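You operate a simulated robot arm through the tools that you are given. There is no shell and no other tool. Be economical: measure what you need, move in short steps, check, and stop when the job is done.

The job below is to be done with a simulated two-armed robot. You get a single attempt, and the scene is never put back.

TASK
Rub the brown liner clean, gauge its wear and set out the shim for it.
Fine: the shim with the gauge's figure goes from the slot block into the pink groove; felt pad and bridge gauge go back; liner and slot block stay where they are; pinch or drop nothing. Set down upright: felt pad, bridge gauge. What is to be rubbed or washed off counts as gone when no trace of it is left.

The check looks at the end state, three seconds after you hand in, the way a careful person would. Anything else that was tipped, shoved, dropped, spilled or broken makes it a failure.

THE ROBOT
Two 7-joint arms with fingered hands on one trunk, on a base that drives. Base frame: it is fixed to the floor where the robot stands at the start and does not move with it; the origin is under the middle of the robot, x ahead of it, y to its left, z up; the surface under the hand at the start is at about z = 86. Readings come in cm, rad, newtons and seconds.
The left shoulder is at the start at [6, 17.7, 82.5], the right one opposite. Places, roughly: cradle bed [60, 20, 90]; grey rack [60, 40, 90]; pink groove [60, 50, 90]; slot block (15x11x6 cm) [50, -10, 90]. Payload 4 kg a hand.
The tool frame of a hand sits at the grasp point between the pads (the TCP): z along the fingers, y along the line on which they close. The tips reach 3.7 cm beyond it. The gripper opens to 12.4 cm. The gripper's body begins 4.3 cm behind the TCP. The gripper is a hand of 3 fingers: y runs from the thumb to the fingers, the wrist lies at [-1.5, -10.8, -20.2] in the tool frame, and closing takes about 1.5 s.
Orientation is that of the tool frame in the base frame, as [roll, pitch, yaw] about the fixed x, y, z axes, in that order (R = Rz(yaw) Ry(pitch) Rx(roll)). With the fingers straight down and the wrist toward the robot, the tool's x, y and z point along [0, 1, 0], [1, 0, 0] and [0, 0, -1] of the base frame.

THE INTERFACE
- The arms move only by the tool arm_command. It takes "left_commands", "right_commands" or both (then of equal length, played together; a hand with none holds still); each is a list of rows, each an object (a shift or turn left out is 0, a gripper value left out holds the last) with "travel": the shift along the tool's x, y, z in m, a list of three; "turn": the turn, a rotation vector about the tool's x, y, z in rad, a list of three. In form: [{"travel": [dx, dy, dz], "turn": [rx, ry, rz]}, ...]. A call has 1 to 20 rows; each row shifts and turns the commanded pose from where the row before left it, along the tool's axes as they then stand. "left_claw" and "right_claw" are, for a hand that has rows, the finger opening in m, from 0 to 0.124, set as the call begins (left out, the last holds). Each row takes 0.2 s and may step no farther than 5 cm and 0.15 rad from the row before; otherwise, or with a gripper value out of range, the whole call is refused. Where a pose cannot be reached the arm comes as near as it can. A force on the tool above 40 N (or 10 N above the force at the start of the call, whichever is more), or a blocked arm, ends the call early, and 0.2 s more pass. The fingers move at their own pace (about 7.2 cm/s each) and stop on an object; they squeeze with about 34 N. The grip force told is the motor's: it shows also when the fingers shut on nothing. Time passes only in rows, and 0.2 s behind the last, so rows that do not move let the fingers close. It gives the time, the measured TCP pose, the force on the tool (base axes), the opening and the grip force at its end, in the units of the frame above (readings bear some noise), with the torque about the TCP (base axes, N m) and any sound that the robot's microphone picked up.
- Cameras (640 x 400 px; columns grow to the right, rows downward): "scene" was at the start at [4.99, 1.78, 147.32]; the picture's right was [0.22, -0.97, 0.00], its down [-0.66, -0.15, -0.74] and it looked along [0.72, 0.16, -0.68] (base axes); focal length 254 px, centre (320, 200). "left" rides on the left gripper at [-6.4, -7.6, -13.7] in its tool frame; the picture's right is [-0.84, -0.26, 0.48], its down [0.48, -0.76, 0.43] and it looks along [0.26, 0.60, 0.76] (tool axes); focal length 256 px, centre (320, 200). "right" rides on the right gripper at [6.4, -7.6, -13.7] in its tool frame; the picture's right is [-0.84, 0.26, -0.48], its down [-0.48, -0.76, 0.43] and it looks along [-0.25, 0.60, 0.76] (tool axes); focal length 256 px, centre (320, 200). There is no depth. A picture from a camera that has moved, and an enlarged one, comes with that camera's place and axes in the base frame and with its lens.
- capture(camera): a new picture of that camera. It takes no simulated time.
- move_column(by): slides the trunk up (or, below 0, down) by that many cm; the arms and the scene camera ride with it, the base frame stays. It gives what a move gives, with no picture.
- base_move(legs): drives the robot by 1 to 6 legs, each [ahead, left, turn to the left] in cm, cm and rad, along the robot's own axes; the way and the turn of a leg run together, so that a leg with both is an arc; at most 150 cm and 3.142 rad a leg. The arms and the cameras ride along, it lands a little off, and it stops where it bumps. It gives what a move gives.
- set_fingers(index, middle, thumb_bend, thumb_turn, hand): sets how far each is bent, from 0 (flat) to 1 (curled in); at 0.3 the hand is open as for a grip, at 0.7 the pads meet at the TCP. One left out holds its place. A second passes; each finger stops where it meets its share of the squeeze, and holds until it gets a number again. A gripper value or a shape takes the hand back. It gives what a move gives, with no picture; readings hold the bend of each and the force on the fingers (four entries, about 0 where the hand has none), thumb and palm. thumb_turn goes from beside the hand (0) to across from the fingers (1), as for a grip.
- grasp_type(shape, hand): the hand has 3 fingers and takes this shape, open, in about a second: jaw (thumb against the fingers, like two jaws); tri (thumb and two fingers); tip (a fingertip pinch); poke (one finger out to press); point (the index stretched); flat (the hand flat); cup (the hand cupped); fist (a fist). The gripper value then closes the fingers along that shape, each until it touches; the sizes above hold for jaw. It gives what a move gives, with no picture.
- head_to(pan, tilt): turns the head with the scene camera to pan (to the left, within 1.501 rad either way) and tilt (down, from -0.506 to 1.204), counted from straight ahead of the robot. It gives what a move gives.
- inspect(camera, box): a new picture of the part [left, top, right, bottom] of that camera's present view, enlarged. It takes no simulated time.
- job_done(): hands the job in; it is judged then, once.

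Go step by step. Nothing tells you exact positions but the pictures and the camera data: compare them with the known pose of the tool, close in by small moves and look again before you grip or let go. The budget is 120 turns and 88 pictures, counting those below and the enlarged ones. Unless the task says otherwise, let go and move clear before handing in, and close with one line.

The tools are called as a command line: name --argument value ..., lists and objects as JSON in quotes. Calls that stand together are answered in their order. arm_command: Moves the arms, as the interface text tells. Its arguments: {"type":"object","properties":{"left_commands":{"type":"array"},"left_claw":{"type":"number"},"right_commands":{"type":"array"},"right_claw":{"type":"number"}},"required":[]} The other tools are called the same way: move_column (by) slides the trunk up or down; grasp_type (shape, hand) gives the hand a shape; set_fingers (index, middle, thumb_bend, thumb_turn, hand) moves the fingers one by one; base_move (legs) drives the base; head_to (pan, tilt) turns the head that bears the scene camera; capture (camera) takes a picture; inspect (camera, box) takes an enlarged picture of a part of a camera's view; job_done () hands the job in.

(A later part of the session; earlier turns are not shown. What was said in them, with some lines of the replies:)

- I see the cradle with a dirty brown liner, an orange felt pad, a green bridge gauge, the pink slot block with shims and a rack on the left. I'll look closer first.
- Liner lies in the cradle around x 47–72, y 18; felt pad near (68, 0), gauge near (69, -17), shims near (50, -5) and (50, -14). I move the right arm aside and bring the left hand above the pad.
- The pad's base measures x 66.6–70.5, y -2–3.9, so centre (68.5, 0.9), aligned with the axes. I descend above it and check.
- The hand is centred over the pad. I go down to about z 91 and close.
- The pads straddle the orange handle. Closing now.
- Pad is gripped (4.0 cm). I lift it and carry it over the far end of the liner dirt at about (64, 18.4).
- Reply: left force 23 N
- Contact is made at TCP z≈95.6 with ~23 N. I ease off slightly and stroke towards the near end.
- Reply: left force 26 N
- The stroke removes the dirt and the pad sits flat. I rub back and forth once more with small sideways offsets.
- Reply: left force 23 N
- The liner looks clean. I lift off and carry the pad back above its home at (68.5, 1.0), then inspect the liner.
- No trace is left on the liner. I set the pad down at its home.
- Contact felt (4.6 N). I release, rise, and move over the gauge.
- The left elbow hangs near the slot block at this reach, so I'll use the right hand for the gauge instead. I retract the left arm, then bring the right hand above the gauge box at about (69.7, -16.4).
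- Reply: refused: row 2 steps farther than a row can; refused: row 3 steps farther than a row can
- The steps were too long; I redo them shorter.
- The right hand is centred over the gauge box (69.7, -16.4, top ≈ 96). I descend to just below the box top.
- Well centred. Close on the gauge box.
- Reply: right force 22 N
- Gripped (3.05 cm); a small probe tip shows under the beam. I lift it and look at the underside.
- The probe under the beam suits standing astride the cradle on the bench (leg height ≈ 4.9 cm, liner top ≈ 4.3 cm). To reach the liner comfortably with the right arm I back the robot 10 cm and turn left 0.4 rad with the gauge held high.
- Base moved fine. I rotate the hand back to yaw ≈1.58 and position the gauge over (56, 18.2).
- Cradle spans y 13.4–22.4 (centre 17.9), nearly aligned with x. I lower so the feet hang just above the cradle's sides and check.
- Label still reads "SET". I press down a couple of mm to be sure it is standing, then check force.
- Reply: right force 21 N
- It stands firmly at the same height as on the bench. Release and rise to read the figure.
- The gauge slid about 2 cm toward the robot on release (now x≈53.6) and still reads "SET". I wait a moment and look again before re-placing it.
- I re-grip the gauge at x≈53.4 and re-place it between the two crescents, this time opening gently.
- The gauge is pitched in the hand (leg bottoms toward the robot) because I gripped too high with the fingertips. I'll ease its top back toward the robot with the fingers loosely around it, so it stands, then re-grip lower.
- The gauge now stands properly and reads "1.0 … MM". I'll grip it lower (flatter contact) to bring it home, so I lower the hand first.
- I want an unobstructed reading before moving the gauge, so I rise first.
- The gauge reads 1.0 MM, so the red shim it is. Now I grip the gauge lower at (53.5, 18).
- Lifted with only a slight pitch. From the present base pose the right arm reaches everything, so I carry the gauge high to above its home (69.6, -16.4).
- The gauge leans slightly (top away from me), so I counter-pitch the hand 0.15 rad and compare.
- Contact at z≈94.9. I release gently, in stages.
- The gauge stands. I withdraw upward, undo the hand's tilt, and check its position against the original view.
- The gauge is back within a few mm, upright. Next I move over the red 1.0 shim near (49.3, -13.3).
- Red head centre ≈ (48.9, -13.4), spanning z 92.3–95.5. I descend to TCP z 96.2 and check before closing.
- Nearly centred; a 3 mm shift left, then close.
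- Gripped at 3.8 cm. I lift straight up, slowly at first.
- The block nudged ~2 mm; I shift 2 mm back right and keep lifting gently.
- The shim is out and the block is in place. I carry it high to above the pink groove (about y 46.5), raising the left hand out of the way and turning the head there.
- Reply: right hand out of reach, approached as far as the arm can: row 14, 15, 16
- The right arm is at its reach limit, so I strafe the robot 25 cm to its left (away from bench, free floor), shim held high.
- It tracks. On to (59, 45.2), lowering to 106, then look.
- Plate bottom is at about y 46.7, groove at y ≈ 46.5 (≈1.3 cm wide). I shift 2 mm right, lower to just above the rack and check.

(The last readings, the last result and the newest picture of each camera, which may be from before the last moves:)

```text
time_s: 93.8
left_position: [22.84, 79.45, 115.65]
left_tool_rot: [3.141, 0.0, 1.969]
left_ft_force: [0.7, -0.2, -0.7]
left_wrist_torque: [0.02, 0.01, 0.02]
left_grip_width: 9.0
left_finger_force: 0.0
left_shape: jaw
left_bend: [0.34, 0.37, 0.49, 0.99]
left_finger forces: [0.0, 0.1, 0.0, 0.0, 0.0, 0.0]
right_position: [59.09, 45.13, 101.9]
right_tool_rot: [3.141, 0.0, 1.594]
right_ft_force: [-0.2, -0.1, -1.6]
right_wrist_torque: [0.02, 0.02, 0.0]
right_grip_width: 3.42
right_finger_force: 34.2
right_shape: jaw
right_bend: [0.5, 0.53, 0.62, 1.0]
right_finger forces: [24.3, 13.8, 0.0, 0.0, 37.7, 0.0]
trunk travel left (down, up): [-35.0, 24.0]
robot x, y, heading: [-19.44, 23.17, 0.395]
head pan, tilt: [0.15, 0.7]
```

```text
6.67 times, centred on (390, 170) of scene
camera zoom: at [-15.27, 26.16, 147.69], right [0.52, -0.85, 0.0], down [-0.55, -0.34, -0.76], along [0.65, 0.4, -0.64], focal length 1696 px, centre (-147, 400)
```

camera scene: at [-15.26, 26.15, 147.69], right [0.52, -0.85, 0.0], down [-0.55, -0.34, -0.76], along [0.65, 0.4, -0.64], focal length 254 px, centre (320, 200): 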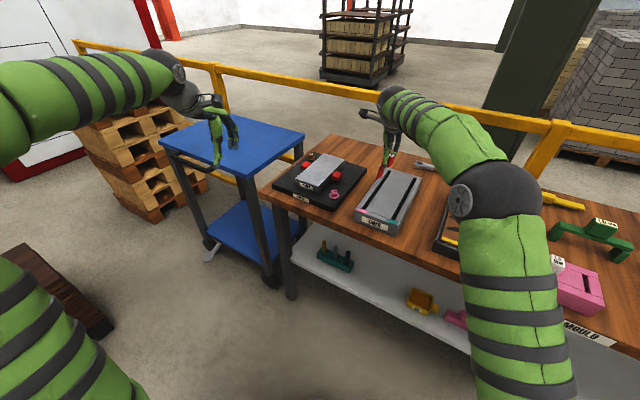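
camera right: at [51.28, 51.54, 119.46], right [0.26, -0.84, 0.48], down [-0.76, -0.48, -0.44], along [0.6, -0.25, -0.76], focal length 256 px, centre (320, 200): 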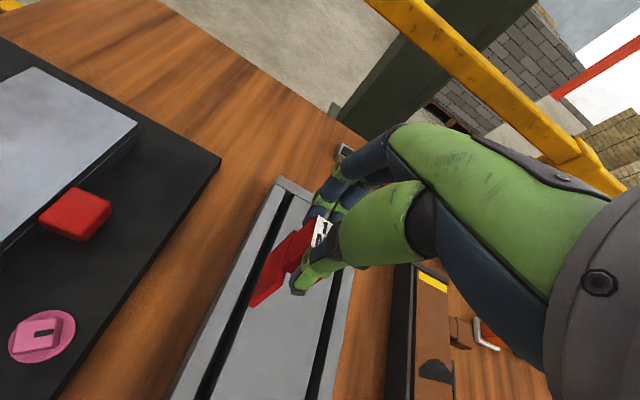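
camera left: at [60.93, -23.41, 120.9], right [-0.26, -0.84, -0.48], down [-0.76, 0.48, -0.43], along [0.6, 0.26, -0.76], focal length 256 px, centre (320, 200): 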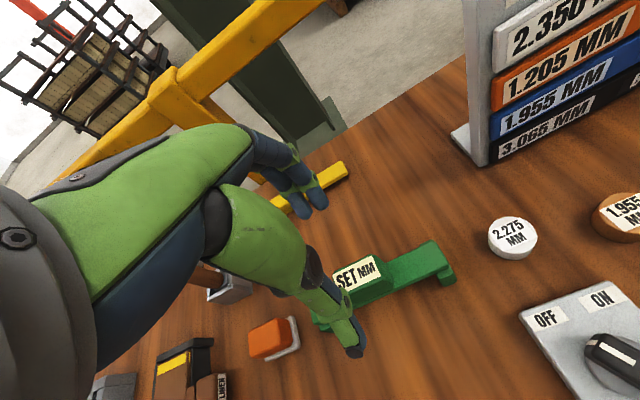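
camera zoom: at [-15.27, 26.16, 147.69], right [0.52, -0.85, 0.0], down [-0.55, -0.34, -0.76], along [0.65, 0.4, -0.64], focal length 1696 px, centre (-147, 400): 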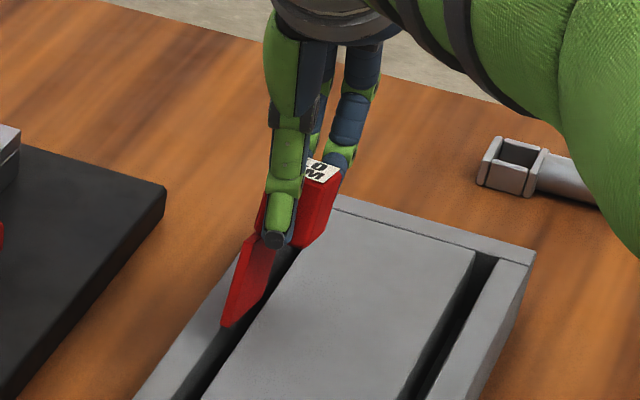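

Plate at y≈46.3 versus groove 46.5: shift 1.5 mm left, then lower into the groove watching the force.

arm_command --right_commands '[{"travel": [0.0015, 0, 0]}, {"travel": [0, 0, 0.006]}, {"travel": [0, 0, 0.006]}, {"travel": [0, 0, 0.005]}, {"travel": [0, 0, 0.005]}, {"travel": [0, 0, 0]}]'

inspect --camera "right" --box '[180, 170, 360, 390]'

```text
time_s: 95.2
left_position: [22.86, 79.33, 115.45]
left_tool_rot: [3.141, 0.0, 1.969]
left_ft_force: [0.7, 0.9, 0.8]
left_wrist_torque: [0.0, -0.02, 0.0]
left_grip_width: 9.0
left_finger_force: 0.0
left_shape: jaw
left_bend: [0.34, 0.37, 0.49, 0.99]
left_finger forces: [0.1, 0.1, 0.1, 0.0, 0.0, 0.0]
right_position: [59.13, 45.25, 99.85]
right_tool_rot: [3.14, -0.001, 1.594]
right_ft_force: [-0.3, 0.0, -1.7]
right_wrist_torque: [0.01, 0.01, 0.0]
right_grip_width: 3.46
right_finger_force: 34.6
right_shape: jaw
right_bend: [0.5, 0.53, 0.62, 1.0]
right_finger forces: [24.1, 13.8, 0.1, 0.1, 37.7, 0.0]
trunk travel left (down, up): [-35.0, 24.0]
robot x, y, heading: [-19.56, 22.99, 0.4]
head pan, tilt: [0.15, 0.7]
```

```text
1.82 times, centred on (270, 280) of right
camera zoom: at [51.24, 51.38, 113.39], right [0.28, -0.83, 0.48], down [-0.75, -0.5, -0.44], along [0.6, -0.24, -0.76], focal length 465 px, centre (411, 54)
```

zoom: 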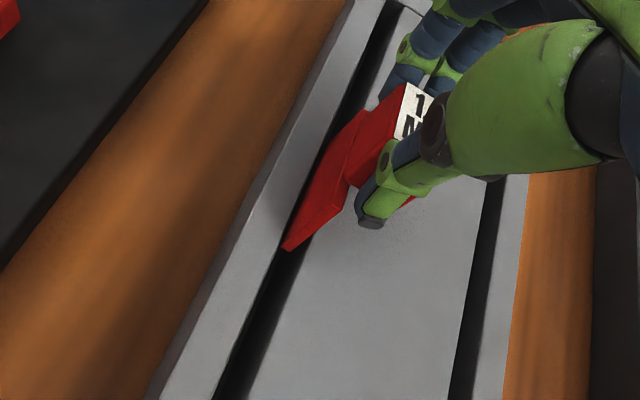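

Still free and lined up within ~1–2 mm; I continue down in small steps.

arm_command --right_commands '[{"travel": [-0.0005, 0, 0.003]}, {"travel": [0, 0, 0.003]}, {"travel": [0, 0, 0.003]}, {"travel": [0, 0, 0.003]}, {"travel": [0, 0, 0]}]'

inspect --camera "scene" --box '[365, 140, 415, 200]'

```text
time_s: 96.4
left_position: [23.03, 79.4, 115.58]
left_tool_rot: [3.14, 0.0, 1.971]
left_ft_force: [0.2, 0.4, 1.3]
left_wrist_torque: [0.04, 0.01, -0.01]
left_grip_width: 8.99
left_finger_force: 0.0
left_shape: jaw
left_bend: [0.34, 0.37, 0.49, 0.99]
left_finger forces: [0.0, 0.1, 0.0, 0.0, 0.0, 0.1]
right_position: [59.0, 45.2, 98.62]
right_tool_rot: [3.141, -0.002, 1.593]
right_ft_force: [-0.2, -0.6, -2.3]
right_wrist_torque: [-0.01, -0.04, 0.0]
right_grip_width: 3.43
right_finger_force: 34.7
right_shape: jaw
right_bend: [0.5, 0.53, 0.62, 1.0]
right_finger forces: [24.3, 13.7, 0.0, 0.0, 37.7, 0.0]
trunk travel left (down, up): [-35.0, 24.0]
robot x, y, heading: [-19.94, 23.1, 0.4]
head pan, tilt: [0.15, 0.7]
```

```text
6.67 times, centred on (390, 170) of scene
camera zoom: at [-15.27, 26.16, 147.69], right [0.52, -0.85, 0.0], down [-0.55, -0.34, -0.76], along [0.65, 0.4, -0.64], focal length 1696 px, centre (-147, 400)
```

zoom: 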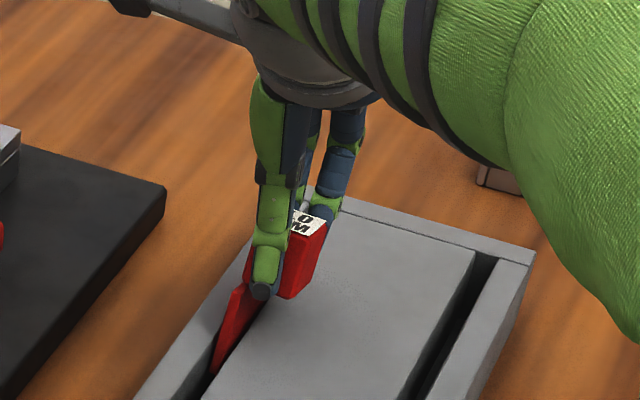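

The plate is entering the groove with no resistance. I keep lowering until it touches the floor of the groove.

arm_command --right_commands '[{"travel": [0, 0, 0.003]}, {"travel": [0, 0, 0.003]}, {"travel": [0, 0, 0.003]}, {"travel": [0, 0, 0.002]}, {"travel": [0, 0, 0]}]'

```text
time_s: 97.6
left_position: [22.95, 79.48, 115.53]
left_tool_rot: [-3.141, 0.0, 1.968]
left_ft_force: [-0.5, -0.2, -0.8]
left_wrist_torque: [0.01, 0.03, 0.01]
left_grip_width: 8.98
left_finger_force: 0.0
left_shape: jaw
left_bend: [0.34, 0.37, 0.49, 0.99]
left_finger forces: [0.0, 0.1, 0.0, 0.0, 0.0, 0.1]
right_position: [59.0, 45.35, 97.56]
right_tool_rot: [3.141, -0.001, 1.594]
right_ft_force: [0.0, -0.6, -1.6]
right_wrist_torque: [-0.01, 0.03, -0.02]
right_grip_width: 3.46
right_finger_force: 34.6
right_shape: jaw
right_bend: [0.5, 0.53, 0.62, 1.0]
right_finger forces: [24.3, 13.7, 0.1, 0.0, 37.7, 0.1]
trunk travel left (down, up): [-35.0, 24.0]
robot x, y, heading: [-19.31, 22.74, 0.396]
head pan, tilt: [0.15, 0.7]
```

arm_command --right_commands '[{"travel": [0, 0, 0.002]}, {"travel": [0, 0, 0.002]}, {"travel": [0, 0, 0.002]}, {"travel": [0, 0, 0]}]'

```text
time_s: 98.6
left_position: [23.0, 79.47, 115.56]
left_tool_rot: [3.141, 0.0, 1.969]
left_ft_force: [-0.4, -0.2, -0.3]
left_wrist_torque: [0.0, -0.03, 0.03]
left_grip_width: 8.97
left_finger_force: 0.1
left_shape: jaw
left_bend: [0.34, 0.37, 0.49, 0.99]
left_finger forces: [0.1, 0.0, 0.0, 0.1, 0.0, 0.1]
right_position: [59.07, 45.22, 96.85]
right_tool_rot: [-3.141, -0.001, 1.595]
right_ft_force: [0.5, -0.9, -2.0]
right_wrist_torque: [-0.01, 0.04, 0.03]
right_grip_width: 3.47
right_finger_force: 33.6
right_shape: jaw
right_bend: [0.5, 0.53, 0.62, 1.0]
right_finger forces: [24.2, 13.8, 0.0, 0.0, 37.6, 0.0]
trunk travel left (down, up): [-35.0, 24.0]
robot x, y, heading: [-19.71, 23.09, 0.397]
head pan, tilt: [0.15, 0.7]
```

arm_command --right_commands '[{"travel": [0, 0, 0.002]}, {"travel": [0, 0, 0.002]}, {"travel": [0, 0, 0.0015]}, {"travel": [0, 0, 0]}]'

inspect --camera "scene" --box '[365, 150, 415, 200]'

```text
time_s: 99.6
left_position: [22.96, 79.43, 115.73]
left_tool_rot: [3.141, 0.001, 1.968]
left_ft_force: [-0.3, 1.0, -0.1]
left_wrist_torque: [0.01, 0.03, 0.03]
left_grip_width: 8.96
left_finger_force: 0.1
left_shape: jaw
left_bend: [0.34, 0.37, 0.49, 0.99]
left_finger forces: [0.1, 0.1, 0.1, 0.0, 0.1, 0.0]
right_position: [58.96, 45.26, 96.62]
right_tool_rot: [3.139, -0.004, 1.593]
right_ft_force: [-0.9, -1.9, 12.6]
right_wrist_torque: [0.0, -0.15, -0.03]
right_grip_width: 3.49
right_finger_force: 34.5
right_shape: jaw
right_bend: [0.5, 0.53, 0.62, 1.0]
right_finger forces: [23.9, 13.6, 0.0, 0.0, 41.4, 0.0]
trunk travel left (down, up): [-35.0, 24.0]
robot x, y, heading: [-19.51, 23.09, 0.395]
head pan, tilt: [0.15, 0.7]
```

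```text
8.00 times, centred on (390, 175) of scene
camera zoom: at [-15.4, 26.11, 147.72], right [0.52, -0.85, 0.0], down [-0.55, -0.34, -0.77], along [0.65, 0.4, -0.64], focal length 2035 px, centre (-240, 400)
```

zoom: 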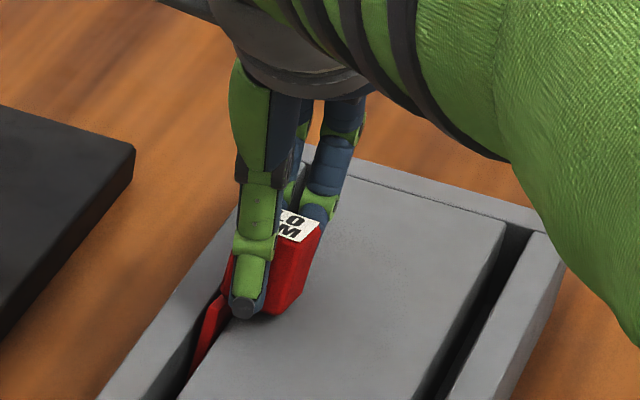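

The plate has bottomed out in the groove (12.6 N). I release gently in two stages and look.

arm_command --right_commands '[{"travel": [0, 0, 0]}, {"travel": [0, 0, 0]}, {"travel": [0, 0, 0]}]' --right_claw 0.043

arm_command --right_commands '[{"travel": [0, 0, 0]}, {"travel": [0, 0, 0]}, {"travel": [0, 0, 0]}]' --right_claw 0.055

arm_command --right_commands '[{"travel": [0, 0, 0]}, {"travel": [0, 0, 0]}, {"travel": [0, 0, 0]}]' --right_claw 0.08

inspect --camera "right" --box '[180, 170, 360, 390]'

```text
time_s: 100.4
left_position: [22.92, 79.45, 115.52]
left_tool_rot: [-3.141, 0.001, 1.969]
left_ft_force: [0.0, -0.1, 0.8]
left_wrist_torque: [0.03, 0.01, -0.02]
left_grip_width: 9.01
left_finger_force: 0.0
left_shape: jaw
left_bend: [0.34, 0.37, 0.49, 0.99]
left_finger forces: [0.0, 0.0, 0.1, 0.0, 0.0, 0.0]
right_position: [59.02, 45.22, 96.25]
right_tool_rot: [-3.139, 0.0, 1.594]
right_ft_force: [0.5, -0.2, -1.2]
right_wrist_torque: [0.02, 0.02, 0.01]
right_grip_width: 4.36
right_finger_force: 0.0
right_shape: jaw
right_bend: [0.49, 0.52, 0.6, 1.0]
right_finger forces: [0.5, 0.3, 0.0, 0.1, 0.7, 0.1]
trunk travel left (down, up): [-35.0, 24.0]
robot x, y, heading: [-19.75, 22.8, 0.4]
head pan, tilt: [0.15, 0.7]
```

```text
time_s: 101.2
left_position: [22.86, 79.42, 115.49]
left_tool_rot: [-3.141, 0.0, 1.969]
left_ft_force: [-0.6, -0.6, -0.2]
left_wrist_torque: [0.01, -0.02, 0.0]
left_grip_width: 8.99
left_finger_force: 0.1
left_shape: jaw
left_bend: [0.34, 0.37, 0.49, 0.99]
left_finger forces: [0.0, 0.1, 0.0, 0.0, 0.0, 0.1]
right_position: [59.1, 45.25, 96.32]
right_tool_rot: [3.14, -0.002, 1.595]
right_ft_force: [-1.0, -0.6, -0.8]
right_wrist_torque: [-0.03, -0.04, 0.0]
right_grip_width: 5.5
right_finger_force: 0.0
right_shape: jaw
right_bend: [0.45, 0.48, 0.57, 1.0]
right_finger forces: [0.0, 0.1, 0.1, 0.1, 0.3, 0.0]
trunk travel left (down, up): [-35.0, 24.0]
robot x, y, heading: [-19.56, 23.16, 0.396]
head pan, tilt: [0.15, 0.7]
```

```text
time_s: 102.0
left_position: [22.84, 79.41, 115.58]
left_tool_rot: [3.14, 0.0, 1.968]
left_ft_force: [-0.3, 0.1, -0.2]
left_wrist_torque: [-0.06, 0.03, -0.01]
left_grip_width: 8.98
left_finger_force: 0.2
left_shape: jaw
left_bend: [0.34, 0.37, 0.49, 0.99]
left_finger forces: [0.1, 0.1, 0.0, 0.0, 0.0, 0.0]
right_position: [59.07, 45.28, 96.51]
right_tool_rot: [-3.141, -0.001, 1.592]
right_ft_force: [0.5, 0.2, 0.1]
right_wrist_torque: [0.03, 0.02, -0.02]
right_grip_width: 7.93
right_finger_force: 0.1
right_shape: jaw
right_bend: [0.37, 0.4, 0.52, 0.99]
right_finger forces: [0.0, 0.0, 0.0, 0.0, 0.0, 0.0]
trunk travel left (down, up): [-35.0, 24.0]
robot x, y, heading: [-19.8, 23.21, 0.399]
head pan, tilt: [0.15, 0.7]
```

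```text
1.82 times, centred on (270, 280) of right
camera zoom: at [51.23, 51.3, 110.0], right [0.28, -0.83, 0.48], down [-0.75, -0.5, -0.44], along [0.6, -0.24, -0.76], focal length 465 px, centre (411, 54)
```

zoom: 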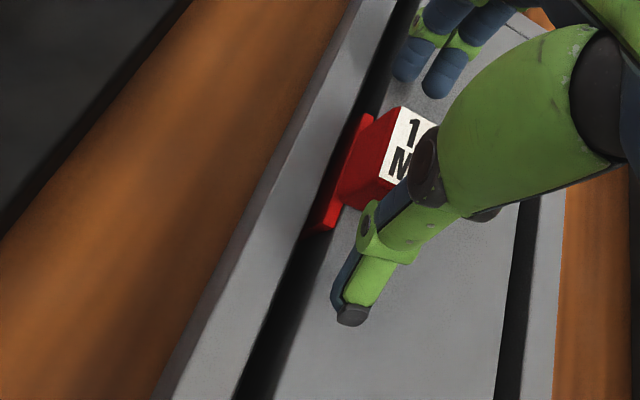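

The shim sits upright in the pink groove. I lift the hand straight clear and take a last look.

arm_command --right_commands '[{"travel": [0, 0, -0.02]}, {"travel": [0, 0, -0.03]}, {"travel": [0, 0, -0.04]}, {"travel": [0, 0, -0.04]}, {"travel": [0, 0, -0.04]}, {"travel": [-0.03, -0.03, 0]}, {"travel": [-0.03, -0.03, 0]}, {"travel": [-0.03, -0.03, 0]}, {"travel": [-0.03, -0.03, 0]}, {"travel": [0, 0, 0]}]'

inspect --camera "scene" --box '[260, 120, 440, 240]'

capture --camera "scene"

```text
time_s: 104.2
left_position: [22.82, 79.39, 115.6]
left_tool_rot: [3.141, 0.0, 1.967]
left_ft_force: [-0.3, 0.9, -1.0]
left_wrist_torque: [-0.01, -0.03, -0.01]
left_grip_width: 9.0
left_finger_force: 0.1
left_shape: jaw
left_bend: [0.34, 0.37, 0.49, 0.99]
left_finger forces: [0.0, 0.0, 0.0, 0.0, 0.1, 0.0]
right_position: [47.16, 32.95, 113.27]
right_tool_rot: [3.138, -0.002, 1.593]
right_ft_force: [-0.1, -0.2, 0.4]
right_wrist_torque: [-0.02, -0.02, -0.02]
right_grip_width: 7.96
right_finger_force: 0.0
right_shape: jaw
right_bend: [0.37, 0.4, 0.52, 0.99]
right_finger forces: [0.0, 0.0, 0.0, 0.0, 0.0, 0.0]
trunk travel left (down, up): [-35.0, 24.0]
robot x, y, heading: [-19.84, 23.12, 0.394]
head pan, tilt: [0.15, 0.7]
```

```text
3.33 times, centred on (350, 180) of scene
camera zoom: at [-15.27, 26.17, 147.69], right [0.52, -0.85, 0.0], down [-0.55, -0.34, -0.76], along [0.65, 0.4, -0.64], focal length 848 px, centre (220, 267)
```

zoom: 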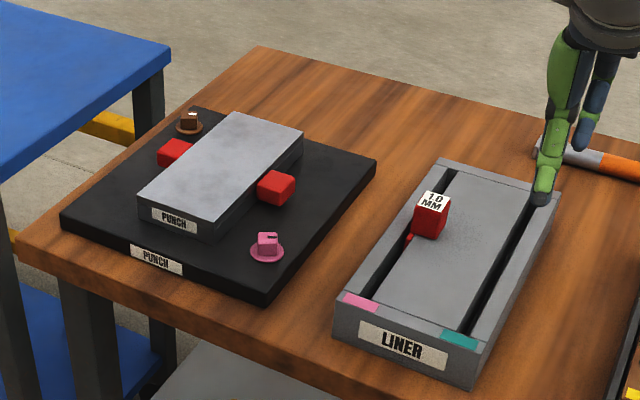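

```text
1 pictures are left
camera scene: at [-15.27, 26.17, 147.69], right [0.52, -0.85, 0.0], down [-0.55, -0.34, -0.76], along [0.65, 0.4, -0.64], focal length 254 px, centre (320, 200)
```

scene: 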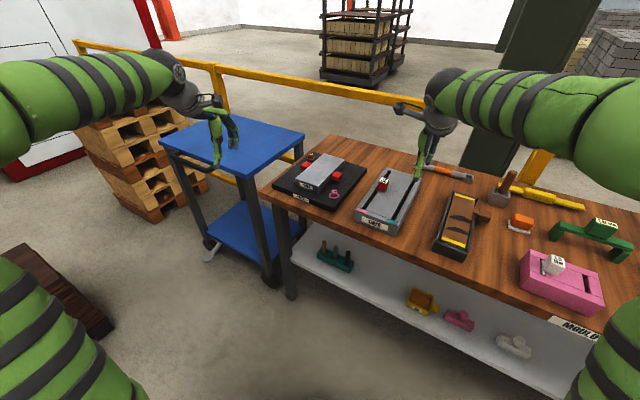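

The 1.0 mm shim stands in the pink groove of the LINER rack. The liner is clean, the pad and gauge are upright at their places, and both hands are clear, so I hand in.

job_done

```text
The job is handed in.
```

The job is handed in: I rubbed the liner clean, the gauge read 1.0 mm, and the 1.0 mm shim is seated in the pink groove. The felt pad and gauge stand upright back at their places, the gauge about half a centimetre off. The slot block moved about 1 mm when the shim came out. While I was gauging, the gauge tilted in the hand and slid about 2 cm on its first release, then stood correctly on the second placing.
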